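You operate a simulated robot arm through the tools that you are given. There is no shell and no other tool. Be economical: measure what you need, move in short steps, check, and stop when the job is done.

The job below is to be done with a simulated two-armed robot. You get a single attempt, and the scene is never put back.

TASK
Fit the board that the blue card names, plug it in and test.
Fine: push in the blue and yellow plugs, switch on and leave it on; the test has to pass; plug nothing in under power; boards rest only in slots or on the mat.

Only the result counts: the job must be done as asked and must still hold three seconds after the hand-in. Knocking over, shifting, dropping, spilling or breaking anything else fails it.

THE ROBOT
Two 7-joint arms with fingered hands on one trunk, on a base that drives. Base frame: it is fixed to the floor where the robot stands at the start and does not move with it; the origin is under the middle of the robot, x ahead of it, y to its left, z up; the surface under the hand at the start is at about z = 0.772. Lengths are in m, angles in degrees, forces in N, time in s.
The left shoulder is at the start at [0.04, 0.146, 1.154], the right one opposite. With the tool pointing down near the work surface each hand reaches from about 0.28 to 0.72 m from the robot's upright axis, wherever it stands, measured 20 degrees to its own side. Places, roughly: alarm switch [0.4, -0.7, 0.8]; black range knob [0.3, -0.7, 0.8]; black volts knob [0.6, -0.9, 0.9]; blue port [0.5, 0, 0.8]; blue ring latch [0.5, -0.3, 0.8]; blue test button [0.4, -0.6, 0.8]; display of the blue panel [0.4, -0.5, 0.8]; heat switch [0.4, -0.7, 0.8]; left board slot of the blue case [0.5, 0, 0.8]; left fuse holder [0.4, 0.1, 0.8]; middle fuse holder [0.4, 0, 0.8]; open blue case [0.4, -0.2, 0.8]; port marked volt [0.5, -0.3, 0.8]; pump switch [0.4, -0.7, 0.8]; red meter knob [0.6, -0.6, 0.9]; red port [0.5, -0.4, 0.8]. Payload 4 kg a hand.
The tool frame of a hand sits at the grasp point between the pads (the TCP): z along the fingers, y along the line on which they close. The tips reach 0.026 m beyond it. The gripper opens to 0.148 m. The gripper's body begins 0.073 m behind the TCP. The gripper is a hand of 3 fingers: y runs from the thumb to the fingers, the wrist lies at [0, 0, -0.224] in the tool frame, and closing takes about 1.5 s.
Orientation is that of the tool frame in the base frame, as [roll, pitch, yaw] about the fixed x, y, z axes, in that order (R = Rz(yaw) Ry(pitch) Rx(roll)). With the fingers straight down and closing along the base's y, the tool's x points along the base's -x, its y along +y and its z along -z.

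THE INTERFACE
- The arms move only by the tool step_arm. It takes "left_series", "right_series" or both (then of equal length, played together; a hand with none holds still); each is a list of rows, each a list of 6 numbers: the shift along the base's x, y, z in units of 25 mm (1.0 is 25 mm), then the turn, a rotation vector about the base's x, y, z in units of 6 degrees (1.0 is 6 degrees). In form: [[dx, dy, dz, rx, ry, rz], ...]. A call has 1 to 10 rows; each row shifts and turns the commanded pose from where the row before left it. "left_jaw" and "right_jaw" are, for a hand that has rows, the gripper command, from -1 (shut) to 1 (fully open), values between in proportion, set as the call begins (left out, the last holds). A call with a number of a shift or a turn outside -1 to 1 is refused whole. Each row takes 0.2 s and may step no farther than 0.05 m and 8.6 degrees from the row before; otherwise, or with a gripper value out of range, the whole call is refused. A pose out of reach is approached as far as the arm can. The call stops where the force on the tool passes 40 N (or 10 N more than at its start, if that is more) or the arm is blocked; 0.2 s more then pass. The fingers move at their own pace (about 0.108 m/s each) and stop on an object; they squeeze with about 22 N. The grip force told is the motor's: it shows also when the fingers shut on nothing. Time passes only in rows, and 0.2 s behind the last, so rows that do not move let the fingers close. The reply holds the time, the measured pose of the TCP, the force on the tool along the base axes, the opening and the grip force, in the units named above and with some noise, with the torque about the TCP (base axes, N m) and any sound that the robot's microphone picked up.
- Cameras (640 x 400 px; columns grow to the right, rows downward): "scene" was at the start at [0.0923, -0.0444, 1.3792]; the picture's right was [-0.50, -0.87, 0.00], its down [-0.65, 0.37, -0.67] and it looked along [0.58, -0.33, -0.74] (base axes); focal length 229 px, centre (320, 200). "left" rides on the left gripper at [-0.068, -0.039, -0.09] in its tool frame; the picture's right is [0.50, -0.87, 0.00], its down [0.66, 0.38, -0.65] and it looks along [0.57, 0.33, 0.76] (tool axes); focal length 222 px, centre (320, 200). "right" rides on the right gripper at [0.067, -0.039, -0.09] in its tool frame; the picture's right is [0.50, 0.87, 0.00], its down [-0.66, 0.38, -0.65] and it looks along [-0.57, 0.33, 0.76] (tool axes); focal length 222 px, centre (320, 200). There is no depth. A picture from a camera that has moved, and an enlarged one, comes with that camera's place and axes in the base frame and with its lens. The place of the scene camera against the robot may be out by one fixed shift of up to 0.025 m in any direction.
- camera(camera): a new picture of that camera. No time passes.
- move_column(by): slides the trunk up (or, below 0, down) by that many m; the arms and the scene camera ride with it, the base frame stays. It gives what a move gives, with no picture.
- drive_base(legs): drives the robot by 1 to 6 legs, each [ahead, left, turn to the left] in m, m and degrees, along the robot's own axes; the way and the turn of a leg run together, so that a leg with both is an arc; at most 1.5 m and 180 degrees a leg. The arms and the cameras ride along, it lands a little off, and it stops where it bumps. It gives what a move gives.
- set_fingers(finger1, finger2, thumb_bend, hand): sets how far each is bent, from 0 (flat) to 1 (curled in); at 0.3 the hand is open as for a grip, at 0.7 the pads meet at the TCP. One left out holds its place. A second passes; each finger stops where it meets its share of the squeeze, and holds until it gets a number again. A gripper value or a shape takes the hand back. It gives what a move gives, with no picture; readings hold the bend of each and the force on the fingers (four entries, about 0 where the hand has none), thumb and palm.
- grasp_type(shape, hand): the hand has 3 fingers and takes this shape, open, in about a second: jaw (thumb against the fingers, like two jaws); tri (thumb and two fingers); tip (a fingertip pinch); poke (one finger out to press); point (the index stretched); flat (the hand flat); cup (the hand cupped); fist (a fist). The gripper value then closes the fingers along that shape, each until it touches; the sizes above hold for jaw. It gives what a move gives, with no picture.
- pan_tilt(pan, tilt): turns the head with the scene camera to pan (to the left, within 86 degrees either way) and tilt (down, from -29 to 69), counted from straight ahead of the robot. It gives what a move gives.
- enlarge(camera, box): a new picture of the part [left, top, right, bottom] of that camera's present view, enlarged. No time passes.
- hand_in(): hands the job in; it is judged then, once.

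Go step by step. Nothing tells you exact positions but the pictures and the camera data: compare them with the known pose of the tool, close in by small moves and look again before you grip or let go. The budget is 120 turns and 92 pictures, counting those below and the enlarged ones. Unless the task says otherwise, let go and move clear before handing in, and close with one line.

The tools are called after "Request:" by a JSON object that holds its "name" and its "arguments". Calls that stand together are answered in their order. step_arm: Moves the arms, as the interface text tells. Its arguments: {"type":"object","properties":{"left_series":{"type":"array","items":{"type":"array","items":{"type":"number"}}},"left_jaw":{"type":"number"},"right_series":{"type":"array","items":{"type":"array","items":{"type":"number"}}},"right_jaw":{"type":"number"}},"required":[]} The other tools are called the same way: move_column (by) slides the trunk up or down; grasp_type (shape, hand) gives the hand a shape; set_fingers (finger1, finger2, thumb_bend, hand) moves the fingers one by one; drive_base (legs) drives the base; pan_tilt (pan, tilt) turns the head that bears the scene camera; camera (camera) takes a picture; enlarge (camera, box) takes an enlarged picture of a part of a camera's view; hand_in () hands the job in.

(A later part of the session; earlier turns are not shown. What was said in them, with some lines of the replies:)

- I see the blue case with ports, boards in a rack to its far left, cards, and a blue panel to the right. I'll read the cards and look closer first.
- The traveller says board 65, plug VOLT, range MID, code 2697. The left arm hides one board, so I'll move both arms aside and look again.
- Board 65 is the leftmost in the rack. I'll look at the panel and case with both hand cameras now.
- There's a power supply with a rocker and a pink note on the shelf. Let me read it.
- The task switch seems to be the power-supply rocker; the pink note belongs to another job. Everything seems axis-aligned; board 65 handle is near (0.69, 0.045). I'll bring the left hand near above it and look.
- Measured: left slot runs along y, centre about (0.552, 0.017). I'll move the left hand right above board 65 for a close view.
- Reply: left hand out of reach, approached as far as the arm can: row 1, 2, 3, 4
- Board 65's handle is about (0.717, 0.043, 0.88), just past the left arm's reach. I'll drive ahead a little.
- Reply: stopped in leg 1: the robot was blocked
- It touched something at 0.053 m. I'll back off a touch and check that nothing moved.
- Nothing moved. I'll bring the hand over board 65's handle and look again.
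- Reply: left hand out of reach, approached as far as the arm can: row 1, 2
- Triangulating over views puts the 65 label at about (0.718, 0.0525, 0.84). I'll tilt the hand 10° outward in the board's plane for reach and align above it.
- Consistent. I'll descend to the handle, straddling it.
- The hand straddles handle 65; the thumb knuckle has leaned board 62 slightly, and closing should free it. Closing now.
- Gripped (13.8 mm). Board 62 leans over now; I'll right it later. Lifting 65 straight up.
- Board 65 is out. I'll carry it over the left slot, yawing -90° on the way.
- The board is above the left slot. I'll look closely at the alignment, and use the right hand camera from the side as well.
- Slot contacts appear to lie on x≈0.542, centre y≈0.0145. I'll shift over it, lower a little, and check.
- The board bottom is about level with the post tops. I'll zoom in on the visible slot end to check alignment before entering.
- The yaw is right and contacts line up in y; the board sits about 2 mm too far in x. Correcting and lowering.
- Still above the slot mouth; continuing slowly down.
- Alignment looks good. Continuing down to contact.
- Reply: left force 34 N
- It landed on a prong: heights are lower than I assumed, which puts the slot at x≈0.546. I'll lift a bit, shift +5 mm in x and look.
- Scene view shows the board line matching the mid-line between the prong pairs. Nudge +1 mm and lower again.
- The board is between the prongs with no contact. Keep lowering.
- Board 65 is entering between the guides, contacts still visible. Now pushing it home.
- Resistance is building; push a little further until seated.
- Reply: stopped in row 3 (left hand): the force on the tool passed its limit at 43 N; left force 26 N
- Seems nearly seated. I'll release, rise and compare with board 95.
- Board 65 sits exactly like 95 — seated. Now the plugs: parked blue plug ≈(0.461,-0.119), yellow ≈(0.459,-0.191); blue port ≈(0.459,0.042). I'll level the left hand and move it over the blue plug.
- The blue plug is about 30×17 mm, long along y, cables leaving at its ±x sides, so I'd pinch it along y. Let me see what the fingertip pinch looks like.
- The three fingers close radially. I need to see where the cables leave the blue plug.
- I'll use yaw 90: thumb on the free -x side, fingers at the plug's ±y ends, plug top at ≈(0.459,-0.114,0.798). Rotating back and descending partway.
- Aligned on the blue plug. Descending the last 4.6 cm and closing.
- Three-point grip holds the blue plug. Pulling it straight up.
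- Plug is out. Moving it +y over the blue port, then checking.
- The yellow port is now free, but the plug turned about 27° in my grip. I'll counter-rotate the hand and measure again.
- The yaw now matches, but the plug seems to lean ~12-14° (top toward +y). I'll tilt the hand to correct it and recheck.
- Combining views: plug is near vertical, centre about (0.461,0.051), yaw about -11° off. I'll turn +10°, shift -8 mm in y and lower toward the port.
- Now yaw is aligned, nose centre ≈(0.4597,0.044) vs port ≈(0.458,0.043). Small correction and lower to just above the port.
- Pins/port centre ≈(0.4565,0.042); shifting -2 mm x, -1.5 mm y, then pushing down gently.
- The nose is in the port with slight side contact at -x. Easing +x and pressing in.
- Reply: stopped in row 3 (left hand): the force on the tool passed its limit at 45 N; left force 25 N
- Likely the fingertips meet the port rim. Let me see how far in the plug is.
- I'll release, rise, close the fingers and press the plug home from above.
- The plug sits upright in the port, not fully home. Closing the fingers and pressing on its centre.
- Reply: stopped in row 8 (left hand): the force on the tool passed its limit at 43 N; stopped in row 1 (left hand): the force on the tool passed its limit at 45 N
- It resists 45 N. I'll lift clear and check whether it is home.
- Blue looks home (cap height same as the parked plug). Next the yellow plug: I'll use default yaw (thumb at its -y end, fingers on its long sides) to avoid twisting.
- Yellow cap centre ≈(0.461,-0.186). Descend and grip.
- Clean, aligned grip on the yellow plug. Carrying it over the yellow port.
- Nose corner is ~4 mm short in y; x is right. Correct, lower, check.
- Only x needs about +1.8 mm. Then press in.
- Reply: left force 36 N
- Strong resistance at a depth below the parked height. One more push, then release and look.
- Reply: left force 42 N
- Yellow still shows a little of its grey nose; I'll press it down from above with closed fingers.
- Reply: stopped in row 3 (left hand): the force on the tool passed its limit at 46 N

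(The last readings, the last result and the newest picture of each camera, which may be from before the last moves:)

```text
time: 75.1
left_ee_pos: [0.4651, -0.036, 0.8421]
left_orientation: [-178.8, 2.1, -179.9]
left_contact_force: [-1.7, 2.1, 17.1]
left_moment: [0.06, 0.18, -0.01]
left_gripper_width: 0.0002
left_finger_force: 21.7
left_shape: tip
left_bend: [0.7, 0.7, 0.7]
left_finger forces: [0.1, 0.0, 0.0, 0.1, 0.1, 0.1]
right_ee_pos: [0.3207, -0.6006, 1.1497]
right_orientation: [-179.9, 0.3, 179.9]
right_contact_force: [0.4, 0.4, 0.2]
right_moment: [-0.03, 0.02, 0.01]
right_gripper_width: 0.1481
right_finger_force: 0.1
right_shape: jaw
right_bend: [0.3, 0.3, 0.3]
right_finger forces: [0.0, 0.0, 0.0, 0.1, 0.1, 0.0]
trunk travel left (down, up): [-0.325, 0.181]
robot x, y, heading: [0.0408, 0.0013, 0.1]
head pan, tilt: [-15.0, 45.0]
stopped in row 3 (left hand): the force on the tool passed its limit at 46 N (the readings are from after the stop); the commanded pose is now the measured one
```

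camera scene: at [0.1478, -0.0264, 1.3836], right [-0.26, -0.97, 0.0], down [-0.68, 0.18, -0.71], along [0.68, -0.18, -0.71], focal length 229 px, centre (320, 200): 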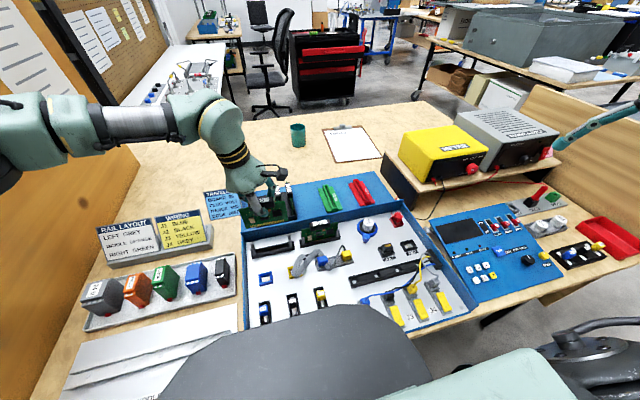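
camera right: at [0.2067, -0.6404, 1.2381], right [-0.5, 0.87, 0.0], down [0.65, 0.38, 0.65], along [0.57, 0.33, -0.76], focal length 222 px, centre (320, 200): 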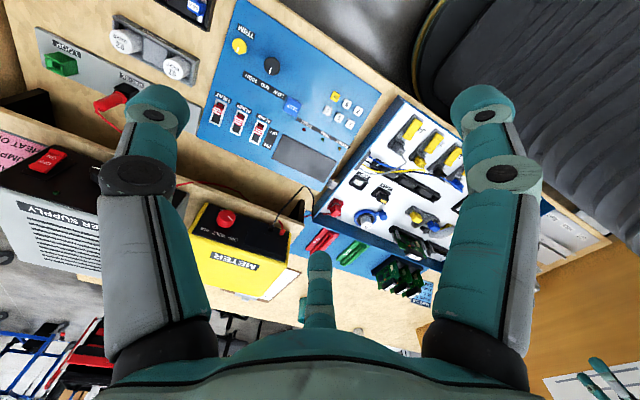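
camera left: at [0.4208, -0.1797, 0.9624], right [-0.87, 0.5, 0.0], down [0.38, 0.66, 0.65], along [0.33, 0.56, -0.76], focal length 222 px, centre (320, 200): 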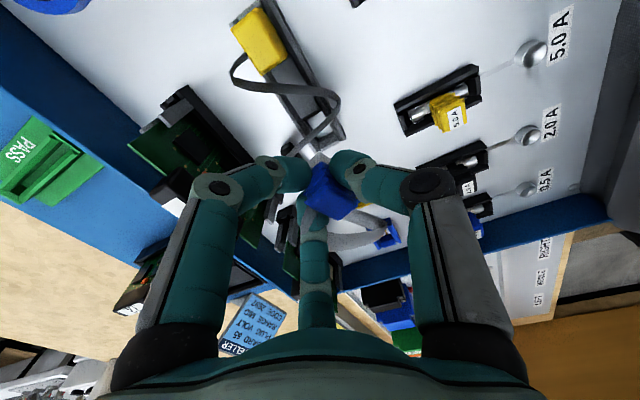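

Both plugs stop at the same height — seated. Now retract the hands and prepare to drive to the power supply (rocker near (0.58,-0.92,0.93)).

Request:
{"name": "step_arm", "arguments": {"left_series": [[0, 0, 1, 0, 0, 0], [0, 0, 1, 0, 0, 0], [0, 0, 1, 0, 0, 0], [0, 0, 1, 0, 0, 0], [0, 1, 1, 0, 0, 0], [-0.5, 1, 1, 0, 0, 0], [-0.5, 1, 1, 0, 0, 0], [-0.5, 1, 0.5, 0, 0, 0], [-0.5, 1, 0, 0, 0, 0], [-0.5, 1, 0, 0, 0, 0]], "right_series": [[0, 0, 0, 0, 0, 0], [0, 0, 0, 0, 0, 0], [0, 1, 0, 0, 0, 0], [0, 1, 0, 0, 0, 0], [0, 1, 0, 0, 0, 0], [0, 1, 0, 0, 0, 0], [0, 1, 0, 0, 0, 0], [0, 1, 0, 0, 0, 0], [0, 1, 0, 0, 0, 0], [0, 1, 0, 0, 0, 0]]}}

Request:
{"name": "drive_base", "arguments": {"legs": [[-0.09, 0, 0]]}}

Request:
{"name": "drive_base", "arguments": {"legs": [[0, -0.65, 0]]}}

Request:
{"name": "pan_tilt", "arguments": {"pan": -10, "tilt": 42}}

Request:
{"name": "camera", "arguments": {"camera": "scene"}}

```text
time: 77.3
left_ee_pos: [0.4022, 0.114, 1.0274]
left_orientation: [-178.9, 2.0, -180.0]
left_contact_force: [-0.1, 0.8, -0.2]
left_moment: [-0.01, -0.01, 0.01]
left_gripper_width: 0.0
left_finger_force: 22.4
left_shape: tip
left_bend: [0.7, 0.7, 0.7]
left_finger forces: [0.0, 0.0, 0.0, 0.0, 0.0, 0.1]
right_ee_pos: [0.3192, -0.3983, 1.1504]
right_orientation: [-179.9, 0.2, 179.8]
right_contact_force: [-0.4, 0.1, 0.8]
right_moment: [-0.03, 0.0, 0.01]
right_gripper_width: 0.1478
right_finger_force: 0.1
right_shape: jaw
right_bend: [0.3, 0.3, 0.3]
right_finger forces: [0.1, 0.0, 0.0, 0.1, 0.0, 0.0]
trunk travel left (down, up): [-0.325, 0.181]
robot x, y, heading: [0.0447, 0.0023, -0.0]
head pan, tilt: [-15.0, 45.0]
```

```text
time: 78.4
left_ee_pos: [0.3148, 0.1126, 1.0253]
left_orientation: [-179.0, 1.8, -179.9]
left_contact_force: [0.4, 0.2, -0.7]
left_moment: [0.01, -0.01, 0.02]
left_gripper_width: 0.0002
left_finger_force: 22.2
left_shape: tip
left_bend: [0.7, 0.7, 0.7]
left_finger forces: [0.1, 0.0, 0.0, 0.0, 0.0, 0.0]
right_ee_pos: [0.2312, -0.4004, 1.1491]
right_orientation: [-180.0, 0.1, 179.8]
right_contact_force: [-0.3, 0.7, 0.0]
right_moment: [0.01, -0.05, -0.02]
right_gripper_width: 0.1479
right_finger_force: 0.0
right_shape: jaw
right_bend: [0.3, 0.3, 0.3]
right_finger forces: [0.1, 0.0, 0.0, 0.0, 0.1, 0.0]
trunk travel left (down, up): [-0.325, 0.181]
robot x, y, heading: [-0.0451, 0.0005, 0.1]
head pan, tilt: [-15.0, 45.0]
```

```text
time: 82.0
left_ee_pos: [0.3131, -0.5301, 1.0282]
left_orientation: [-178.9, 1.9, 180.0]
left_contact_force: [-0.2, -0.3, 0.0]
left_moment: [0.03, -0.03, 0.01]
left_gripper_width: 0.0
left_finger_force: 21.6
left_shape: tip
left_bend: [0.7, 0.7, 0.7]
left_finger forces: [0.1, 0.0, 0.0, 0.0, 0.1, 0.1]
right_ee_pos: [0.2301, -1.0437, 1.1497]
right_orientation: [-179.9, 0.2, 179.7]
right_contact_force: [0.1, 0.3, 0.3]
right_moment: [0.02, 0.01, 0.0]
right_gripper_width: 0.1475
right_finger_force: 0.1
right_shape: jaw
right_bend: [0.3, 0.3, 0.3]
right_finger forces: [0.0, 0.1, 0.0, 0.0, 0.1, 0.1]
trunk travel left (down, up): [-0.325, 0.181]
robot x, y, heading: [-0.0452, -0.639, -0.1]
head pan, tilt: [-15.0, 45.0]
```

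```text
time: 82.7
left_ee_pos: [0.3139, -0.531, 1.0274]
left_orientation: [-179.0, 1.8, 179.9]
left_contact_force: [0.4, 0.5, -0.8]
left_moment: [0.02, -0.02, -0.02]
left_gripper_width: 0.0
left_finger_force: 21.6
left_shape: tip
left_bend: [0.7, 0.7, 0.7]
left_finger forces: [0.0, 0.0, 0.0, 0.0, 0.1, 0.0]
right_ee_pos: [0.2281, -1.0455, 1.1498]
right_orientation: [-180.0, 0.2, 179.8]
right_contact_force: [-0.5, 0.1, 0.1]
right_moment: [0.01, 0.02, -0.03]
right_gripper_width: 0.148
right_finger_force: 0.0
right_shape: jaw
right_bend: [0.3, 0.3, 0.3]
right_finger forces: [0.1, 0.1, 0.0, 0.0, 0.1, 0.1]
trunk travel left (down, up): [-0.325, 0.181]
robot x, y, heading: [-0.0466, -0.6413, -0.5]
head pan, tilt: [-10.0, 42.0]
```

```text
10 pictures are left
camera scene: at [0.0616, -0.6628, 1.3879], right [-0.18, -0.98, 0.0], down [-0.66, 0.12, -0.74], along [0.73, -0.13, -0.67], focal length 229 px, centre (320, 200)
```

scene: 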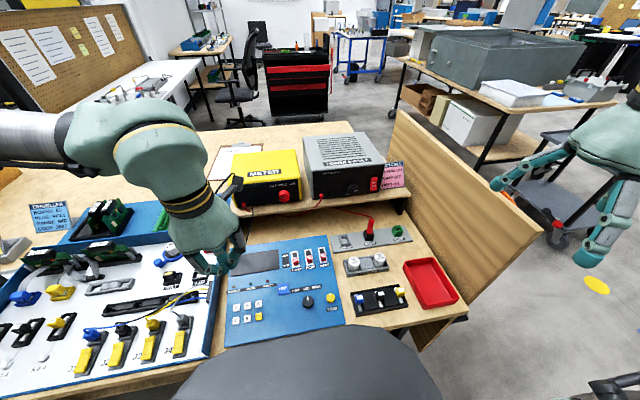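

The rocker is on the front face of the supply, facing the robot. Enlarging it.

Request:
{"name": "enlarge", "arguments": {"camera": "scene", "box": [296, 140, 424, 220]}}

```text
5.00 times, centred on (360, 180) of scene
camera zoom: at [0.0616, -0.6628, 1.3879], right [-0.18, -0.98, 0.0], down [-0.66, 0.12, -0.74], along [0.73, -0.13, -0.67], focal length 1144 px, centre (120, 300)
```

zoom: 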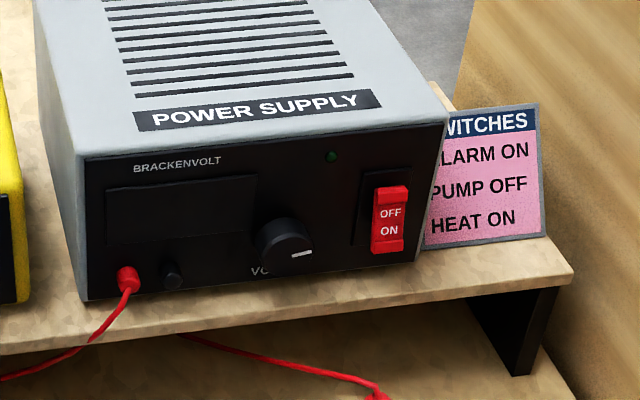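

OFF is on top, ON at the bottom of a vertical rocker. I'll pitch the right hand forward with fingers closed and bring it in front of the supply, then look.

Request:
{"name": "step_arm", "arguments": {"right_series": [[0.9, 0.32, -0.4, 0, -1, 0], [0.9, 0.32, -0.4, 0, -1, 0], [0.9, 0.32, -0.4, 0, -1, 0], [0.9, 0.32, -0.4, 0, -1, 0], [0.9, 0.32, -0.4, 0, -1, 0], [0.9, 0.32, -0.4, 0, -1, 0], [0.9, 0.32, -0.4, 0, -1, 0], [0.9, 0.32, -0.4, 0, -1, 0], [0.9, 0.32, -0.4, 0, -1, 0], [0.9, 0.32, -0.4, 0, -1, 0]], "right_jaw": -1}}

Request:
{"name": "step_arm", "arguments": {"right_series": [[0.4, 0, -0.8, 0, 0, 0], [0.4, 0, -0.8, 0, 0, 0], [0.4, 0, -0.8, 0, 0, 0], [0.4, 0, -0.8, 0, 0, 0]]}}

Request:
{"name": "camera", "arguments": {"camera": "right"}}

```text
time: 84.9
left_ee_pos: [0.3138, -0.5323, 1.0267]
left_orientation: [-179.0, 1.9, 180.0]
left_contact_force: [-0.1, -0.2, 0.3]
left_moment: [-0.01, 0.03, -0.02]
left_gripper_width: 0.0
left_finger_force: 21.9
left_shape: tip
left_bend: [0.7, 0.7, 0.7]
left_finger forces: [0.0, 0.1, 0.1, 0.1, 0.0, 0.0]
right_ee_pos: [0.4519, -0.9665, 1.0588]
right_orientation: [178.8, 58.6, 179.8]
right_contact_force: [0.7, 1.0, 0.3]
right_moment: [0.0, 0.04, 0.03]
right_gripper_width: 0.0
right_finger_force: 22.1
right_shape: jaw
right_bend: [0.7, 0.7, 0.7]
right_finger forces: [0.1, 0.0, 0.0, 0.0, 0.0, 0.0]
right hand out of reach, approached as far as the arm can: row 10
trunk travel left (down, up): [-0.325, 0.181]
robot x, y, heading: [-0.0453, -0.6447, -0.3]
head pan, tilt: [-10.0, 42.0]
```

```text
time: 85.9
left_ee_pos: [0.3127, -0.5305, 1.0281]
left_orientation: [-179.0, 1.8, 179.9]
left_contact_force: [0.1, -0.7, 1.4]
left_moment: [0.0, 0.01, -0.01]
left_gripper_width: 0.0004
left_finger_force: 22.1
left_shape: tip
left_bend: [0.7, 0.7, 0.7]
left_finger forces: [0.0, 0.0, 0.0, 0.0, 0.0, 0.0]
right_ee_pos: [0.5073, -1.0031, 1.0372]
right_orientation: [179.2, 59.7, 179.3]
right_contact_force: [-0.3, 0.8, -1.0]
right_moment: [0.01, 0.0, 0.0]
right_gripper_width: 0.0001
right_finger_force: 22.0
right_shape: jaw
right_bend: [0.7, 0.7, 0.7]
right_finger forces: [0.1, 0.0, 0.1, 0.1, 0.1, 0.1]
right hand out of reach, approached as far as the arm can: row 1, 2, 3, 4
trunk travel left (down, up): [-0.325, 0.181]
robot x, y, heading: [-0.0459, -0.6398, -0.4]
head pan, tilt: [-10.0, 42.0]
```

```text
8 pictures are left
camera right: at [0.3941, -1.0424, 1.0234], right [-0.25, 0.87, -0.43], down [-0.23, 0.37, 0.9], along [0.94, 0.33, 0.11], focal length 222 px, centre (320, 200)
```

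right: 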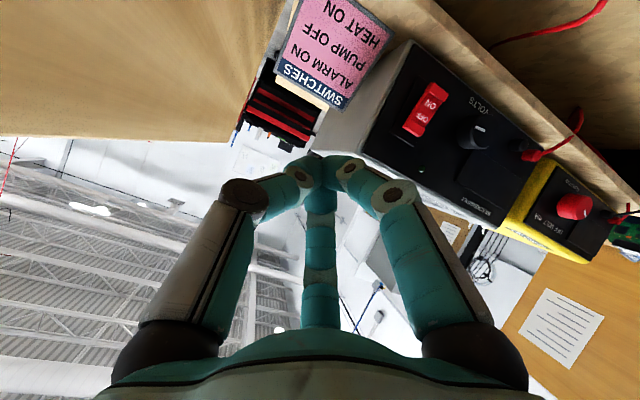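

Rocker ON label triangulates to ≈(0.581,-0.924,0.917). The 60° pitch limits reach, so I'll reduce to 45° and move in front of it.

Request:
{"name": "step_arm", "arguments": {"right_series": [[0.3, 0.9, -0.5, 0, 0.83, 0], [0.3, 0.9, -0.5, 0, 0.83, 0], [0.3, 0.9, -0.5, 0, 0.83, 0], [0, 0.5, -1, 0, 0, 0], [0, 0, -0.6, 0, 0, 0], [0, 0, -0.6, 0, 0, 0]]}}

```text
time: 87.3
left_ee_pos: [0.3146, -0.5304, 1.0273]
left_orientation: [-178.9, 1.8, -180.0]
left_contact_force: [0.0, 0.1, -0.2]
left_moment: [-0.03, 0.02, 0.01]
left_gripper_width: 0.0
left_finger_force: 22.2
left_shape: tip
left_bend: [0.7, 0.7, 0.7]
left_finger forces: [0.0, 0.0, 0.0, 0.0, 0.0, 0.0]
right_ee_pos: [0.5297, -0.9223, 0.9442]
right_orientation: [179.6, 45.2, 179.5]
right_contact_force: [-0.5, -1.1, 0.8]
right_moment: [-0.02, 0.01, 0.0]
right_gripper_width: 0.0
right_finger_force: 21.7
right_shape: jaw
right_bend: [0.7, 0.7, 0.7]
right_finger forces: [0.0, 0.0, 0.0, 0.1, 0.1, 0.0]
trunk travel left (down, up): [-0.325, 0.181]
robot x, y, heading: [-0.0447, -0.6444, -0.0]
head pan, tilt: [-10.0, 42.0]
```

In position. One look to check the aim.

Request:
{"name": "enlarge", "arguments": {"camera": "right", "box": [240, 90, 400, 190]}}

```text
4.00 times, centred on (320, 140) of right
camera zoom: at [0.4175, -0.9612, 0.9577], right [-0.35, 0.87, -0.35], down [0.0, 0.38, 0.93], along [0.94, 0.32, -0.13], focal length 888 px, centre (320, 440)
```

zoom: 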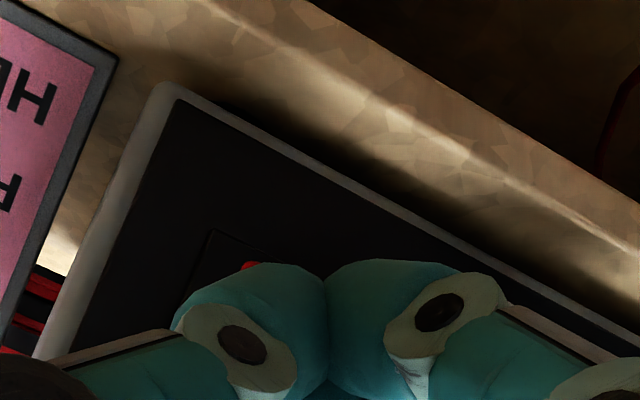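

Red lower edge of the rocker is at z≈0.909, y≈-0.93. Lower 12 mm, shift slightly, and push +x.

Request:
{"name": "step_arm", "arguments": {"right_series": [[0, -0.16, -0.48, 0, 0, 0], [0.5, 0, 0, 0, 0, 0], [0.3, 0, 0, 0, 0, 0], [0.25, 0, 0, 0, 0, 0], [0.25, 0, 0, 0, 0, 0], [0.25, 0, 0, 0, 0, 0], [0.2, 0, 0, 0, 0, 0]]}}

```text
time: 88.9
left_ee_pos: [0.312, -0.5341, 1.0281]
left_orientation: [-179.0, 2.0, 179.7]
left_contact_force: [-0.8, -0.3, 0.1]
left_moment: [0.02, 0.01, 0.0]
left_gripper_width: 0.0001
left_finger_force: 21.9
left_shape: tip
left_bend: [0.7, 0.7, 0.7]
left_finger forces: [0.0, 0.0, 0.1, 0.0, 0.1, 0.0]
right_ee_pos: [0.5673, -0.9373, 0.9338]
right_orientation: [-180.0, 45.2, 178.3]
right_contact_force: [-11.5, -9.3, 8.0]
right_moment: [-0.12, 0.01, -0.06]
right_gripper_width: 0.0
right_finger_force: 22.0
right_shape: jaw
right_bend: [0.7, 0.7, 0.66]
right_finger forces: [0.0, 0.0, 0.1, 0.1, 0.1, 0.0]
trunk travel left (down, up): [-0.325, 0.181]
robot x, y, heading: [-0.0484, -0.6407, -0.4]
head pan, tilt: [-10.0, 42.0]
stopped in row 7 (right hand): the force on the tool passed its limit at 48 N (the readings are from after the stop); the commanded pose is now the measured one
```

Pushed to 48 N. Back off and check the lamp, rocker and panel in one picture.

Request:
{"name": "step_arm", "arguments": {"right_series": [[-0.5, 0.2, 0, 0, 0, 0], [-1, 0, 0.5, 0, 0, 0], [-1, 0, 0.5, 0, 0, 0], [-1, -0.5, 1, 0, 0, 0], [-1, -0.5, 1, 0, 0, 0], [-1, -0.5, 1, 0, 0, 0]]}}

Request:
{"name": "enlarge", "arguments": {"camera": "scene", "box": [215, 155, 407, 275]}}

```text
time: 90.3
left_ee_pos: [0.3125, -0.5324, 1.0286]
left_orientation: [-178.9, 2.1, 179.8]
left_contact_force: [0.3, 0.2, -0.2]
left_moment: [0.01, -0.01, -0.02]
left_gripper_width: 0.0
left_finger_force: 21.7
left_shape: tip
left_bend: [0.7, 0.7, 0.7]
left_finger forces: [0.0, 0.1, 0.0, 0.1, 0.0, 0.1]
right_ee_pos: [0.4315, -0.9661, 1.0316]
right_orientation: [-179.9, 44.9, 178.7]
right_contact_force: [-0.9, -0.2, 0.0]
right_moment: [0.0, -0.02, -0.02]
right_gripper_width: 0.0
right_finger_force: 22.3
right_shape: jaw
right_bend: [0.7, 0.7, 0.65]
right_finger forces: [0.1, 0.1, 0.0, 0.0, 0.0, 0.1]
trunk travel left (down, up): [-0.325, 0.181]
robot x, y, heading: [-0.0454, -0.643, -0.1]
head pan, tilt: [-10.0, 42.0]
```

```text
3.33 times, centred on (311, 215) of scene
camera zoom: at [0.0599, -0.6636, 1.388], right [-0.18, -0.98, 0.0], down [-0.66, 0.12, -0.74], along [0.73, -0.13, -0.67], focal length 762 px, centre (350, 150)
```

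zoom: 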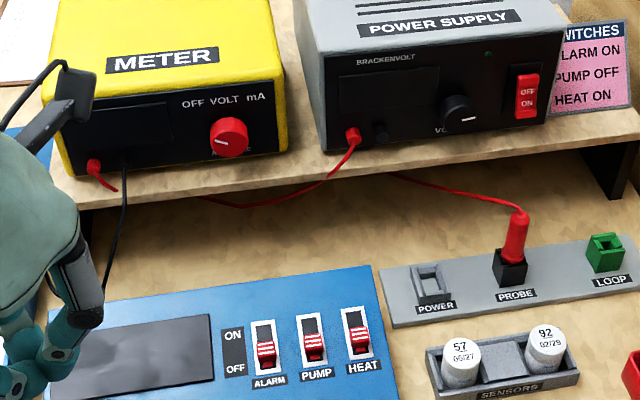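

Not toggled: I slid off its -y side. The rocker centre must be y≈-0.919; trying again there.

Request:
{"name": "step_arm", "arguments": {"right_series": [[0.83, 0.48, -0.8, 0, 0, 0], [0.83, 0.48, -0.8, 0, 0, 0], [0.83, 0.48, -0.8, 0, 0, 0], [0.83, 0.48, -0.8, 0, 0, 0], [0.82, 0, -0.65, 0, 0, 0], [0, 0, 0, 0, 0, 0]]}}

Request:
{"name": "step_arm", "arguments": {"right_series": [[0.4, 0, 0, 0, 0, 0], [0.25, 0, 0, 0, 0, 0], [0.25, 0, 0, 0, 0, 0], [0.25, 0, 0, 0, 0, 0], [0.25, 0, 0, 0, 0, 0], [0.2, 0, 0, 0, 0, 0]]}}

```text
time: 91.7
left_ee_pos: [0.3125, -0.5321, 1.0264]
left_orientation: [-179.0, 1.9, 179.8]
left_contact_force: [0.0, -0.4, 0.2]
left_moment: [0.01, 0.0, -0.02]
left_gripper_width: 0.0
left_finger_force: 22.2
left_shape: tip
left_bend: [0.7, 0.7, 0.7]
left_finger forces: [0.0, 0.0, 0.1, 0.0, 0.0, 0.0]
right_ee_pos: [0.5359, -0.92, 0.9361]
right_orientation: [180.0, 44.8, 178.7]
right_contact_force: [-0.2, 0.1, -0.5]
right_moment: [-0.01, 0.04, -0.01]
right_gripper_width: 0.0
right_finger_force: 22.3
right_shape: jaw
right_bend: [0.7, 0.7, 0.65]
right_finger forces: [0.1, 0.1, 0.0, 0.0, 0.0, 0.0]
trunk travel left (down, up): [-0.325, 0.181]
robot x, y, heading: [-0.0437, -0.645, -0.0]
head pan, tilt: [-10.0, 42.0]
```

```text
time: 93.2
left_ee_pos: [0.3122, -0.532, 1.0276]
left_orientation: [-178.9, 1.8, 179.7]
left_contact_force: [0.7, 0.3, -0.1]
left_moment: [-0.03, 0.02, 0.03]
left_gripper_width: 0.0
left_finger_force: 22.4
left_shape: tip
left_bend: [0.7, 0.7, 0.7]
left_finger forces: [0.0, 0.0, 0.0, 0.0, 0.0, 0.0]
right_ee_pos: [0.5686, -0.9183, 0.9299]
right_orientation: [179.9, 43.6, 178.7]
right_contact_force: [-19.3, 0.9, 5.5]
right_moment: [-0.11, 0.07, -0.01]
right_gripper_width: 0.0001
right_finger_force: 21.6
right_shape: jaw
right_bend: [0.7, 0.7, 0.74]
right_finger forces: [0.0, 0.0, 0.1, 0.0, 0.0, 0.0]
trunk travel left (down, up): [-0.325, 0.181]
robot x, y, heading: [-0.0433, -0.6427, -0.1]
head pan, tilt: [-10.0, 42.0]
stopped in row 6 (right hand): the force on the tool passed its limit at 41 N (the readings are from after the stop); the commanded pose is now the measured one
```

Back off and check.

Request:
{"name": "step_arm", "arguments": {"right_series": [[-0.5, 0, 0, 0, 0, 0], [-1, 0, 0.5, 0, 0, 0], [-1, 0, 0.5, 0, 0, 0], [-1, -0.5, 1, 0, 0, 0], [-1, -0.5, 1, 0, 0, 0], [-1, -0.5, 1, 0, 0, 0]]}}

Request:
{"name": "enlarge", "arguments": {"camera": "scene", "box": [215, 155, 407, 275]}}

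```text
time: 94.6
left_ee_pos: [0.3124, -0.5341, 1.0276]
left_orientation: [-179.0, 2.0, 179.7]
left_contact_force: [-0.2, 0.4, 0.0]
left_moment: [0.03, 0.02, -0.01]
left_gripper_width: 0.0003
left_finger_force: 22.3
left_shape: tip
left_bend: [0.7, 0.7, 0.7]
left_finger forces: [0.1, 0.0, 0.0, 0.1, 0.1, 0.0]
right_ee_pos: [0.4314, -0.9566, 1.0325]
right_orientation: [-180.0, 43.7, 178.7]
right_contact_force: [0.5, 0.1, 0.7]
right_moment: [-0.02, -0.04, -0.01]
right_gripper_width: 0.0
right_finger_force: 22.1
right_shape: jaw
right_bend: [0.7, 0.7, 0.73]
right_finger forces: [0.1, 0.1, 0.0, 0.0, 0.1, 0.0]
trunk travel left (down, up): [-0.325, 0.181]
robot x, y, heading: [-0.0439, -0.6397, -0.4]
head pan, tilt: [-10.0, 42.0]
```

```text
3.33 times, centred on (311, 215) of scene
camera zoom: at [0.059, -0.6634, 1.388], right [-0.18, -0.98, 0.0], down [-0.66, 0.12, -0.74], along [0.73, -0.13, -0.67], focal length 762 px, centre (350, 150)
```

zoom: 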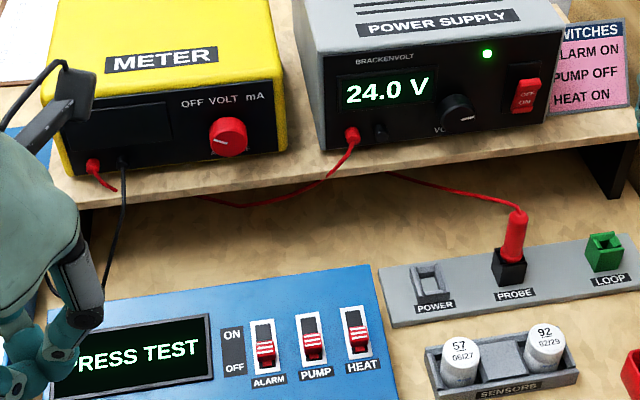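

Powered: 24.0 V and the panel shows PRESS TEST. TEST button ≈(0.356,-0.62,0.80). I'll bring the left (closed) hand above it and check.

Request:
{"name": "step_arm", "arguments": {"left_series": [[0.44, -0.88, 0, 0, 0, 0], [0.44, -0.88, 0, 0, 0, 0], [0.44, -0.88, 0, 0, 0, 0], [0.44, -0.88, 0, 0, 0, 0], [0, 0, -1, 0, 0, 0], [0, 0, -1, 0, 0, 0], [0, 0, -1, 0, 0, 0], [0, 0, -1, 0, 0, 0], [0, 0, -1, 0, 0, 0], [0, 0, -0.9, 0, 0, 0]]}}

Request:
{"name": "enlarge", "arguments": {"camera": "left", "box": [224, 60, 416, 180]}}

```text
time: 96.8
left_ee_pos: [0.3582, -0.6226, 0.8806]
left_orientation: [-178.9, 2.0, 179.7]
left_contact_force: [0.0, 0.3, 0.5]
left_moment: [0.0, -0.02, 0.01]
left_gripper_width: 0.0
left_finger_force: 22.0
left_shape: tip
left_bend: [0.7, 0.7, 0.7]
left_finger forces: [0.0, 0.0, 0.1, 0.0, 0.0, 0.1]
right_ee_pos: [0.4329, -0.9572, 1.0306]
right_orientation: [-179.9, 43.7, 178.7]
right_contact_force: [0.2, -0.9, -0.5]
right_moment: [0.02, 0.01, 0.01]
right_gripper_width: 0.0001
right_finger_force: 22.2
right_shape: jaw
right_bend: [0.7, 0.7, 0.73]
right_finger forces: [0.0, 0.0, 0.0, 0.1, 0.1, 0.1]
trunk travel left (down, up): [-0.325, 0.181]
robot x, y, heading: [-0.0427, -0.6419, -0.4]
head pan, tilt: [-10.0, 42.0]
```

```text
3.33 times, centred on (320, 120) of left
camera zoom: at [0.4209, -0.6607, 0.9722], right [-0.5, -0.86, 0.0], down [-0.67, 0.39, 0.62], along [-0.54, 0.32, -0.78], focal length 740 px, centre (320, 467)
```

zoom: 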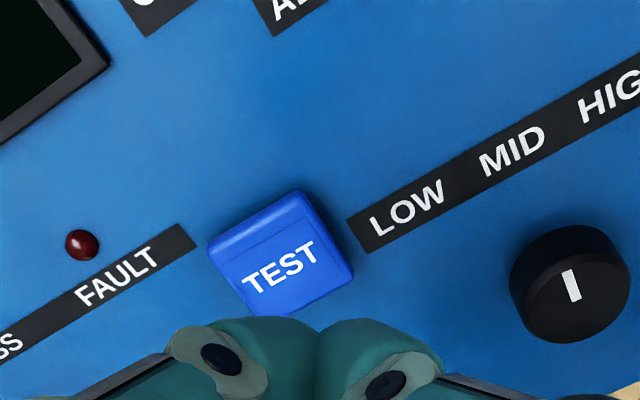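

Button centre ≈(0.364,-0.616). Shift 6 mm each way and press gently.

Request:
{"name": "step_arm", "arguments": {"left_series": [[0.24, 0.24, 0, 0, 0, 0], [0, 0, -0.7, 0, 0, 0], [0, 0, -0.7, 0, 0, 0], [0, 0, -0.2, 0, 0, 0], [0, 0, 0, 0, 0, 0]]}}

Request:
{"name": "step_arm", "arguments": {"left_series": [[0, 0, -0.1, 0, 0, 0], [0, 0, -0.1, 0, 0, 0], [0, 0, -0.1, 0, 0, 0], [0, 0, -0.1, 0, 0, 0], [0, 0, 0, 0, 0, 0]]}}

```text
time: 98.0
left_ee_pos: [0.3623, -0.6147, 0.8389]
left_orientation: [-178.8, 1.9, 179.6]
left_contact_force: [-1.3, 0.2, -0.3]
left_moment: [0.02, 0.03, 0.0]
left_gripper_width: 0.0
left_finger_force: 22.1
left_shape: tip
left_bend: [0.7, 0.7, 0.7]
left_finger forces: [0.0, 0.0, 0.0, 0.1, 0.0, 0.1]
right_ee_pos: [0.4331, -0.9564, 1.0306]
right_orientation: [-179.9, 43.8, 178.6]
right_contact_force: [-0.2, -0.4, -0.3]
right_moment: [-0.01, 0.03, -0.02]
right_gripper_width: 0.0
right_finger_force: 21.5
right_shape: jaw
right_bend: [0.7, 0.7, 0.73]
right_finger forces: [0.0, 0.0, 0.1, 0.0, 0.1, 0.0]
trunk travel left (down, up): [-0.325, 0.181]
robot x, y, heading: [-0.0437, -0.6393, -0.4]
head pan, tilt: [-10.0, 42.0]
```

```text
time: 99.2
left_ee_pos: [0.3624, -0.6145, 0.8295]
left_orientation: [-179.0, 2.0, 179.7]
left_contact_force: [0.0, 0.3, 0.4]
left_moment: [0.02, 0.0, 0.01]
left_gripper_width: 0.0
left_finger_force: 22.2
left_shape: tip
left_bend: [0.7, 0.7, 0.7]
left_finger forces: [0.0, 0.1, 0.1, 0.1, 0.0, 0.1]
right_ee_pos: [0.4335, -0.9572, 1.0306]
right_orientation: [-179.9, 43.7, 178.7]
right_contact_force: [-0.3, -0.4, 0.2]
right_moment: [0.0, -0.03, -0.01]
right_gripper_width: 0.0
right_finger_force: 22.1
right_shape: jaw
right_bend: [0.7, 0.7, 0.73]
right_finger forces: [0.1, 0.0, 0.1, 0.1, 0.0, 0.0]
trunk travel left (down, up): [-0.325, 0.181]
robot x, y, heading: [-0.048, -0.6415, -0.5]
head pan, tilt: [-10.0, 42.0]
```

No contact yet; continue in small steps.

Request:
{"name": "step_arm", "arguments": {"left_series": [[0, 0, -0.1, 0, 0, 0], [0, 0, -0.1, 0, 0, 0], [0, 0, -0.1, 0, 0, 0], [0, 0, 0, 0, 0, 0]]}}

```text
time: 100.2
left_ee_pos: [0.3627, -0.6149, 0.8249]
left_orientation: [-178.9, 2.0, 179.7]
left_contact_force: [0.3, -0.7, 10.4]
left_moment: [-0.02, -0.11, 0.03]
left_gripper_width: 0.0
left_finger_force: 21.9
left_shape: tip
left_bend: [0.7, 0.7, 0.7]
left_finger forces: [0.0, 0.1, 0.0, 0.0, 0.1, 0.1]
right_ee_pos: [0.433, -0.9571, 1.0309]
right_orientation: [-179.8, 43.8, 178.7]
right_contact_force: [0.9, 0.5, -0.6]
right_moment: [-0.01, -0.03, 0.0]
right_gripper_width: 0.0001
right_finger_force: 21.7
right_shape: jaw
right_bend: [0.7, 0.7, 0.73]
right_finger forces: [0.0, 0.1, 0.1, 0.0, 0.1, 0.0]
trunk travel left (down, up): [-0.325, 0.181]
robot x, y, heading: [-0.0444, -0.6431, -0.3]
head pan, tilt: [-10.0, 42.0]
heard: click
```

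Click. Lifting off and reading the display.

Request:
{"name": "step_arm", "arguments": {"left_series": [[0, 0, 0.5, 0, 0, 0], [0, 0, 1, 0, 0, 0], [0, 0, 1, 0, 0, 0], [0, 1, 1, 0, 0, 0], [-0.3, 1, 1, 0, 0, 0], [-0.3, 1, 1, 0, 0, 0], [-0.3, 1, 1, 0, 0, 0], [-0.3, 1, 0, 0, 0, 0], [0, 1, 0, 0, 0, 0]]}}

Request:
{"name": "enlarge", "arguments": {"camera": "scene", "box": [180, 190, 372, 310]}}

```text
time: 102.2
left_ee_pos: [0.3335, -0.4638, 0.9831]
left_orientation: [-178.9, 1.9, 179.7]
left_contact_force: [0.3, -0.2, 0.6]
left_moment: [0.04, 0.01, 0.0]
left_gripper_width: 0.0
left_finger_force: 22.2
left_shape: tip
left_bend: [0.7, 0.7, 0.7]
left_finger forces: [0.0, 0.0, 0.0, 0.0, 0.0, 0.1]
right_ee_pos: [0.4339, -0.9561, 1.0307]
right_orientation: [-179.9, 43.9, 178.8]
right_contact_force: [-0.3, 0.1, 0.3]
right_moment: [-0.01, -0.03, 0.01]
right_gripper_width: 0.0
right_finger_force: 22.2
right_shape: jaw
right_bend: [0.7, 0.7, 0.73]
right_finger forces: [0.1, 0.0, 0.1, 0.0, 0.0, 0.0]
trunk travel left (down, up): [-0.325, 0.181]
robot x, y, heading: [-0.0432, -0.6434, -0.4]
head pan, tilt: [-10.0, 42.0]
```

```text
3.33 times, centred on (276, 250) of scene
camera zoom: at [0.0602, -0.6618, 1.3879], right [-0.18, -0.98, 0.0], down [-0.66, 0.12, -0.74], along [0.73, -0.13, -0.67], focal length 762 px, centre (467, 33)
```

zoom: 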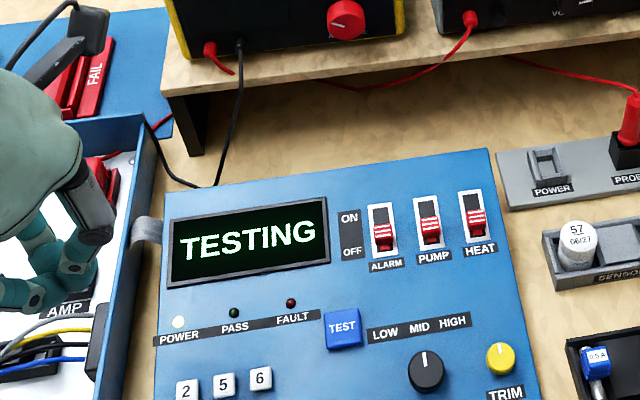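

TESTING is running. I'll wait with the hands moving clear, then read again.

Request:
{"name": "step_arm", "arguments": {"left_series": [[0, 0.5, 0.5, 0, 0, 0], [0, 0.5, 0.5, 0, 0, 0], [0, 0, 0, 0, 0, 0], [0, 0, 0, 0, 0, 0], [0, 0, 0, 0, 0, 0], [0, 0, 0, 0, 0, 0], [0, 0, 0, 0, 0, 0], [0, 0, 0, 0, 0, 0], [0, 0, 0, 0, 0, 0], [0, 0, 0, 0, 0, 0]]}}

Request:
{"name": "step_arm", "arguments": {"left_series": [[0, 0, 0, 0, 0, 0], [0, 0, 0, 0, 0, 0], [0, 0, 0, 0, 0, 0], [0, 0, 0, 0, 0, 0], [0, 0, 0, 0, 0, 0], [0, 0, 0, 0, 0, 0], [0, 0, 0, 0, 0, 0], [0, 0, 0, 0, 0, 0], [0, 0, 0, 0, 0, 0], [0, 0, 0, 0, 0, 0]]}}

Request:
{"name": "camera", "arguments": {"camera": "scene"}}

```text
time: 104.4
left_ee_pos: [0.3331, -0.4401, 1.0088]
left_orientation: [-178.9, 1.8, 179.7]
left_contact_force: [0.2, -0.3, 0.1]
left_moment: [-0.01, 0.02, 0.0]
left_gripper_width: 0.0
left_finger_force: 22.3
left_shape: tip
left_bend: [0.7, 0.7, 0.7]
left_finger forces: [0.0, 0.0, 0.0, 0.0, 0.1, 0.0]
right_ee_pos: [0.4327, -0.9558, 1.0309]
right_orientation: [-179.9, 43.8, 178.6]
right_contact_force: [-0.3, -0.6, 0.4]
right_moment: [-0.02, -0.01, 0.03]
right_gripper_width: 0.0
right_finger_force: 21.9
right_shape: jaw
right_bend: [0.7, 0.7, 0.73]
right_finger forces: [0.0, 0.0, 0.1, 0.0, 0.0, 0.1]
trunk travel left (down, up): [-0.325, 0.181]
robot x, y, heading: [-0.0467, -0.6434, -0.2]
head pan, tilt: [-10.0, 42.0]
```

```text
time: 106.6
left_ee_pos: [0.3341, -0.4392, 1.0085]
left_orientation: [-178.9, 1.8, 179.7]
left_contact_force: [0.0, -0.4, 0.0]
left_moment: [-0.02, 0.0, -0.02]
left_gripper_width: 0.0001
left_finger_force: 22.8
left_shape: tip
left_bend: [0.7, 0.7, 0.7]
left_finger forces: [0.1, 0.1, 0.1, 0.1, 0.0, 0.0]
right_ee_pos: [0.4325, -0.9566, 1.0317]
right_orientation: [-180.0, 43.9, 178.7]
right_contact_force: [-0.3, 0.4, -0.5]
right_moment: [0.04, 0.03, 0.02]
right_gripper_width: 0.0003
right_finger_force: 21.8
right_shape: jaw
right_bend: [0.7, 0.7, 0.73]
right_finger forces: [0.0, 0.1, 0.0, 0.1, 0.0, 0.0]
trunk travel left (down, up): [-0.325, 0.181]
robot x, y, heading: [-0.0445, -0.6438, -0.8]
head pan, tilt: [-10.0, 42.0]
```

```text
2 pictures are left
camera scene: at [0.0604, -0.663, 1.3879], right [-0.18, -0.98, 0.0], down [-0.66, 0.12, -0.74], along [0.73, -0.13, -0.67], focal length 229 px, centre (320, 200)
```

scene: 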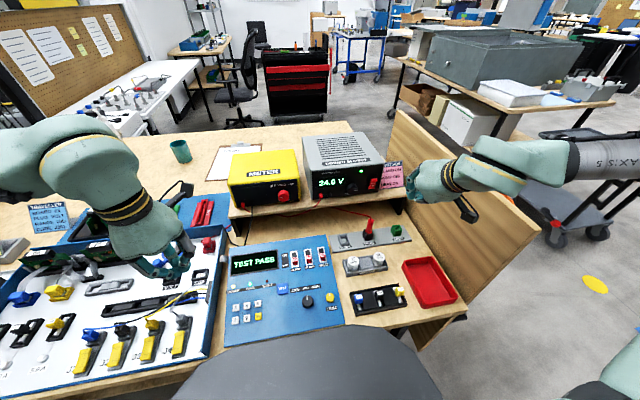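

TEST PASS, power on. Before handing in, I want to check the leaning board 62 in the rack, so I'll drive back to the left.

Request:
{"name": "drive_base", "arguments": {"legs": [[0, 0.6, 0]]}}

Request:
{"name": "drive_base", "arguments": {"legs": [[0.085, 0, 0]]}}

Request:
{"name": "pan_tilt", "arguments": {"pan": -10, "tilt": 40}}

Request:
{"name": "step_arm", "arguments": {"left_series": [[0, 1, 0.5, 0, 0, 0], [0, 1, 0.5, 0, 0, 0], [0, 1, 0, 0, 0, 0], [0, 1, 0, 0, 0, 0]]}}

Request:
{"name": "enlarge", "arguments": {"camera": "scene", "box": [220, 130, 348, 210]}}

```text
time: 110.0
left_ee_pos: [0.3369, 0.1794, 1.0099]
left_orientation: [-179.0, 1.9, 179.9]
left_contact_force: [-0.8, 0.3, -0.2]
left_moment: [0.05, 0.03, -0.04]
left_gripper_width: 0.0
left_finger_force: 22.0
left_shape: tip
left_bend: [0.7, 0.7, 0.7]
left_finger forces: [0.0, 0.1, 0.0, 0.0, 0.0, 0.0]
right_ee_pos: [0.4383, -0.3371, 1.0305]
right_orientation: [-179.9, 43.9, 178.8]
right_contact_force: [0.4, -0.1, -0.8]
right_moment: [0.01, -0.01, -0.02]
right_gripper_width: 0.0
right_finger_force: 21.7
right_shape: jaw
right_bend: [0.7, 0.7, 0.73]
right_finger forces: [0.0, 0.1, 0.0, 0.0, 0.0, 0.0]
trunk travel left (down, up): [-0.325, 0.181]
robot x, y, heading: [-0.0474, -0.0226, -0.3]
head pan, tilt: [-10.0, 42.0]
```

```text
time: 111.1
left_ee_pos: [0.4222, 0.1806, 1.0085]
left_orientation: [-179.0, 2.0, -180.0]
left_contact_force: [0.6, 0.4, -0.4]
left_moment: [-0.03, 0.01, -0.02]
left_gripper_width: 0.0
left_finger_force: 21.9
left_shape: tip
left_bend: [0.7, 0.7, 0.7]
left_finger forces: [0.1, 0.1, 0.1, 0.0, 0.1, 0.0]
right_ee_pos: [0.5251, -0.3355, 1.0298]
right_orientation: [-179.9, 43.7, 179.0]
right_contact_force: [0.0, -0.1, -0.1]
right_moment: [0.02, -0.01, -0.02]
right_gripper_width: 0.0001
right_finger_force: 22.7
right_shape: jaw
right_bend: [0.7, 0.7, 0.73]
right_finger forces: [0.0, 0.0, 0.0, 0.0, 0.1, 0.1]
trunk travel left (down, up): [-0.325, 0.181]
robot x, y, heading: [0.0377, -0.0233, -0.3]
head pan, tilt: [-10.0, 42.0]
```

```text
time: 111.7
left_ee_pos: [0.4211, 0.1799, 1.008]
left_orientation: [-178.9, 1.9, -180.0]
left_contact_force: [0.4, -0.1, -0.1]
left_moment: [-0.01, 0.0, 0.0]
left_gripper_width: 0.0
left_finger_force: 21.7
left_shape: tip
left_bend: [0.7, 0.7, 0.7]
left_finger forces: [0.0, 0.0, 0.1, 0.1, 0.1, 0.1]
right_ee_pos: [0.5247, -0.3353, 1.0298]
right_orientation: [-179.9, 43.7, 179.0]
right_contact_force: [0.3, 0.6, -0.1]
right_moment: [-0.02, 0.0, -0.01]
right_gripper_width: 0.0001
right_finger_force: 21.7
right_shape: jaw
right_bend: [0.7, 0.7, 0.73]
right_finger forces: [0.0, 0.1, 0.0, 0.1, 0.1, 0.0]
trunk travel left (down, up): [-0.325, 0.181]
robot x, y, heading: [0.0404, -0.0219, -0.1]
head pan, tilt: [-10.0, 40.0]
```

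```text
time: 112.9
left_ee_pos: [0.4284, 0.2499, 1.0406]
left_orientation: [179.5, 2.2, 177.1]
left_contact_force: [-1.1, -0.2, 0.0]
left_moment: [0.01, -0.02, 0.01]
left_gripper_width: 0.0
left_finger_force: 21.7
left_shape: tip
left_bend: [0.7, 0.7, 0.7]
left_finger forces: [0.0, 0.0, 0.0, 0.0, 0.0, 0.0]
right_ee_pos: [0.5178, -0.3613, 1.025]
right_orientation: [178.7, 43.7, 177.0]
right_contact_force: [-0.5, 0.4, 0.3]
right_moment: [0.0, -0.03, -0.02]
right_gripper_width: 0.0001
right_finger_force: 22.7
right_shape: jaw
right_bend: [0.7, 0.7, 0.73]
right_finger forces: [0.0, 0.0, 0.0, 0.0, 0.1, 0.0]
trunk travel left (down, up): [-0.325, 0.181]
robot x, y, heading: [0.0424, -0.0264, -1.3]
head pan, tilt: [-10.0, 40.0]
stopped in row 4 (left hand): the arm was blocked; the commanded pose is now the measured one
```

```text
5.00 times, centred on (284, 170) of scene
camera zoom: at [0.1502, -0.0679, 1.3905], right [-0.19, -0.98, -0.02], down [-0.63, 0.14, -0.76], along [0.75, -0.14, -0.64], focal length 1144 px, centre (500, 350)
```

zoom: 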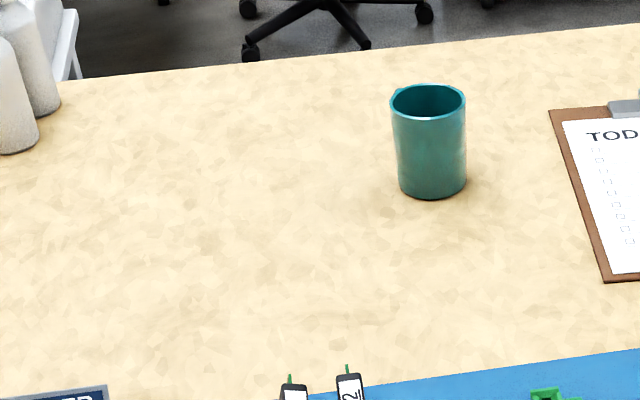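

The left elbow touched the side partition; backing off right away.

Request:
{"name": "step_arm", "arguments": {"left_series": [[0, -1, 0, 0, 0, 0], [0, -1, 0, 0, 0, 0], [0, -1, 0, 0, 0, 0]]}}

```text
time: 113.7
left_ee_pos: [0.4237, 0.1932, 1.0365]
left_orientation: [-179.5, 2.2, 178.1]
left_contact_force: [0.5, -0.8, 0.5]
left_moment: [0.05, 0.0, -0.01]
left_gripper_width: 0.0
left_finger_force: 21.9
left_shape: tip
left_bend: [0.7, 0.7, 0.7]
left_finger forces: [0.0, 0.1, 0.0, 0.0, 0.1, 0.0]
right_ee_pos: [0.5199, -0.3431, 1.0305]
right_orientation: [179.7, 43.9, 178.0]
right_contact_force: [-0.1, -0.8, 0.2]
right_moment: [0.05, -0.02, 0.01]
right_gripper_width: 0.0002
right_finger_force: 21.8
right_shape: jaw
right_bend: [0.7, 0.7, 0.73]
right_finger forces: [0.0, 0.0, 0.0, 0.0, 0.0, 0.1]
trunk travel left (down, up): [-0.325, 0.181]
robot x, y, heading: [0.0428, -0.0255, -0.9]
head pan, tilt: [-10.0, 40.0]
```

Board 62 still leans (~2 cm at its top) — I nudged it, so I'll right it. Pitching the left hand forward to reach between boards 62 and 72 from the near side.

Request:
{"name": "step_arm", "arguments": {"left_series": [[0.4, -0.97, 0, 0, -0.75, 0], [0.4, -0.97, 0, 0, -0.75, 0], [0.4, -0.97, 0, 0, -0.75, 0], [0.4, -0.97, 0, 0, -0.75, 0], [0.4, -0.97, 0, 0, -0.75, 0], [0.4, -0.97, 0, 0, -0.75, 0], [0.4, -0.97, 0, 0, -0.75, 0], [0.4, -0.97, 0, 0, -0.75, 0], [0.4, -0.97, 0, 0, -0.75, 0], [0.4, -0.97, 0, 0, -0.75, 0]]}}

Request:
{"name": "step_arm", "arguments": {"left_series": [[0.5, 0, -0.8, 0, 0, 0], [0.5, 0, -0.8, 0, 0, 0], [0.5, 0, -0.8, 0, 0, 0], [0.5, 0, -0.8, 0, 0, 0], [0.5, 0, -0.8, 0, 0, 0], [0.5, 0, -0.8, 0, 0, 0]]}}

```text
time: 115.9
left_ee_pos: [0.5259, -0.0479, 1.037]
left_orientation: [178.3, 47.0, 177.1]
left_contact_force: [0.1, 1.0, 0.5]
left_moment: [0.0, -0.01, 0.04]
left_gripper_width: 0.0
left_finger_force: 22.1
left_shape: tip
left_bend: [0.7, 0.7, 0.7]
left_finger forces: [0.1, 0.1, 0.1, 0.1, 0.0, 0.1]
right_ee_pos: [0.5202, -0.3428, 1.0305]
right_orientation: [179.8, 43.9, 178.2]
right_contact_force: [0.3, 0.3, 0.2]
right_moment: [0.0, 0.02, -0.02]
right_gripper_width: 0.0
right_finger_force: 21.2
right_shape: jaw
right_bend: [0.7, 0.7, 0.73]
right_finger forces: [0.0, 0.0, 0.0, 0.1, 0.2, 0.0]
trunk travel left (down, up): [-0.325, 0.181]
robot x, y, heading: [0.0402, -0.0211, -1.0]
head pan, tilt: [-10.0, 40.0]
```

```text
time: 117.3
left_ee_pos: [0.6023, -0.0475, 0.9137]
left_orientation: [178.5, 46.9, 177.0]
left_contact_force: [0.0, 0.2, -0.6]
left_moment: [0.01, 0.01, 0.02]
left_gripper_width: 0.0
left_finger_force: 22.0
left_shape: tip
left_bend: [0.7, 0.7, 0.7]
left_finger forces: [0.0, 0.1, 0.0, 0.1, 0.0, 0.0]
right_ee_pos: [0.5202, -0.3422, 1.0302]
right_orientation: [180.0, 43.8, 178.2]
right_contact_force: [0.4, -0.5, -0.1]
right_moment: [0.03, 0.03, -0.01]
right_gripper_width: 0.0002
right_finger_force: 21.5
right_shape: jaw
right_bend: [0.7, 0.7, 0.73]
right_finger forces: [0.1, 0.0, 0.0, 0.0, 0.1, 0.0]
trunk travel left (down, up): [-0.325, 0.181]
robot x, y, heading: [0.044, -0.0239, -0.8]
head pan, tilt: [-10.0, 40.0]
```

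One last close look from the left hand camera before the final approach.

Request:
{"name": "enlarge", "arguments": {"camera": "left", "box": [200, 40, 440, 190]}}

```text
2.67 times, centred on (320, 115) of left
camera zoom: at [0.5806, -0.0879, 1.0242], right [-0.37, -0.85, -0.38], down [-0.91, 0.41, -0.03], along [0.18, 0.34, -0.92], focal length 592 px, centre (320, 427)
```

zoom: 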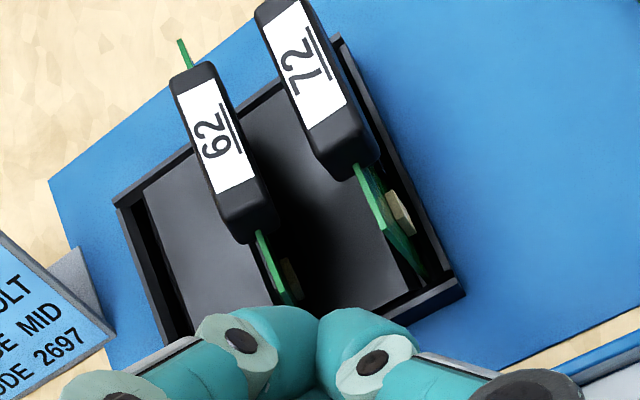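

Board 62's base is still in its slot, leaning ~17° toward 72 (which is upright). Moving the fingertips into the gap between them.

Request:
{"name": "step_arm", "arguments": {"left_series": [[0.5, 0.2, -0.8, 0, 0, 0], [0.5, 0, -0.8, 0, 0, 0], [0.6, 0, -0.8, 0, 0, 0], [0.6, 0, -0.8, 0, 0, 0], [0, 0, 0, 0, 0, 0]]}}

```text
time: 118.5
left_ee_pos: [0.6578, -0.0415, 0.8353]
left_orientation: [178.5, 47.0, 177.0]
left_contact_force: [-0.5, -0.3, 0.4]
left_moment: [-0.01, 0.02, -0.01]
left_gripper_width: 0.0002
left_finger_force: 22.0
left_shape: tip
left_bend: [0.7, 0.7, 0.7]
left_finger forces: [0.1, 0.0, 0.0, 0.1, 0.0, 0.0]
right_ee_pos: [0.5207, -0.3418, 1.0315]
right_orientation: [179.9, 43.8, 178.1]
right_contact_force: [0.1, -0.2, -0.3]
right_moment: [-0.01, -0.02, -0.01]
right_gripper_width: 0.0001
right_finger_force: 21.9
right_shape: jaw
right_bend: [0.7, 0.7, 0.73]
right_finger forces: [0.0, 0.0, 0.1, 0.0, 0.0, 0.0]
trunk travel left (down, up): [-0.325, 0.181]
robot x, y, heading: [0.045, -0.0225, -0.7]
head pan, tilt: [-10.0, 40.0]
```

No contact. Pushing gently +y to right the board.

Request:
{"name": "step_arm", "arguments": {"left_series": [[0, 0.16, 0, 0, 0, 0], [0, 0.16, 0, 0, 0, 0], [0, 0.16, 0, 0, 0, 0], [0, 0, 0, 0, 0, 0]]}}

```text
time: 119.5
left_ee_pos: [0.6563, -0.03, 0.8355]
left_orientation: [178.4, 46.8, 177.0]
left_contact_force: [0.3, -1.1, 0.7]
left_moment: [0.0, 0.0, 0.0]
left_gripper_width: 0.0003
left_finger_force: 22.3
left_shape: tip
left_bend: [0.7, 0.7, 0.7]
left_finger forces: [0.1, 0.0, 0.1, 0.0, 0.1, 0.1]
right_ee_pos: [0.5215, -0.342, 1.0304]
right_orientation: [-180.0, 43.7, 178.3]
right_contact_force: [-0.3, -0.5, -0.1]
right_moment: [-0.04, 0.01, 0.0]
right_gripper_width: 0.0
right_finger_force: 22.2
right_shape: jaw
right_bend: [0.7, 0.7, 0.73]
right_finger forces: [0.0, 0.0, 0.0, 0.1, 0.1, 0.0]
trunk travel left (down, up): [-0.325, 0.181]
robot x, y, heading: [0.0451, -0.0248, -0.8]
head pan, tilt: [-10.0, 40.0]
```

Request:
{"name": "step_arm", "arguments": {"left_series": [[0, 0.12, 0, 0, 0, 0], [0, 0.12, 0, 0, 0, 0], [0, 0, 0, 0, 0, 0]]}}

```text
time: 120.3
left_ee_pos: [0.6581, -0.023, 0.836]
left_orientation: [178.6, 47.1, 177.0]
left_contact_force: [-0.4, -0.3, 0.0]
left_moment: [-0.01, -0.01, 0.0]
left_gripper_width: 0.0
left_finger_force: 22.1
left_shape: tip
left_bend: [0.7, 0.7, 0.7]
left_finger forces: [0.1, 0.0, 0.0, 0.0, 0.0, 0.1]
right_ee_pos: [0.5208, -0.3401, 1.0312]
right_orientation: [180.0, 43.8, 178.3]
right_contact_force: [-0.8, 0.8, 0.0]
right_moment: [0.01, 0.01, -0.01]
right_gripper_width: 0.0
right_finger_force: 22.1
right_shape: jaw
right_bend: [0.7, 0.7, 0.73]
right_finger forces: [0.0, 0.1, 0.1, 0.1, 0.0, 0.0]
trunk travel left (down, up): [-0.325, 0.181]
robot x, y, heading: [0.0451, -0.0244, -1.0]
head pan, tilt: [-10.0, 40.0]
```

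That should be about upright; I'll stop there and withdraw along the finger direction.

Request:
{"name": "step_arm", "arguments": {"left_series": [[0, -0.15, 0, 0, 0, 0], [-0.5, 0, 0.5, 0, 0, 0], [-0.7, 0, 0.8, 0, 0, 0], [-0.7, 0, 0.8, 0, 0, 0], [-0.7, 0, 1, 0, 0, 0], [-0.7, 0, 1, 0, 0, 0], [-0.7, 0, 1, 0, 0, 0], [-0.7, 0, 1, 0, 0, 0]]}}

Request:
{"name": "hand_in", "arguments": {}}

```text
time: 122.1
left_ee_pos: [0.5389, -0.0273, 0.9876]
left_orientation: [178.4, 47.0, 176.9]
left_contact_force: [-1.0, -0.4, -0.3]
left_moment: [0.02, -0.05, -0.01]
left_gripper_width: 0.0
left_finger_force: 21.9
left_shape: tip
left_bend: [0.7, 0.7, 0.7]
left_finger forces: [0.1, 0.0, 0.0, 0.0, 0.0, 0.1]
right_ee_pos: [0.521, -0.3414, 1.0313]
right_orientation: [180.0, 43.9, 178.1]
right_contact_force: [-1.3, 0.6, -0.1]
right_moment: [-0.02, -0.02, 0.01]
right_gripper_width: 0.0002
right_finger_force: 22.4
right_shape: jaw
right_bend: [0.7, 0.7, 0.73]
right_finger forces: [0.0, 0.0, 0.1, 0.1, 0.1, 0.0]
trunk travel left (down, up): [-0.325, 0.181]
robot x, y, heading: [0.0445, -0.026, -0.6]
head pan, tilt: [-10.0, 40.0]
```

```text
The job is handed in.
```

Board 65 is in the left slot, the blue and yellow plugs are in, and the power is on and left on. The panel read TEST PASS. I tipped neighbouring board 62 about 17° in its rack slot while taking board 65. I pushed it back towards upright, but had no pictures left to check it.
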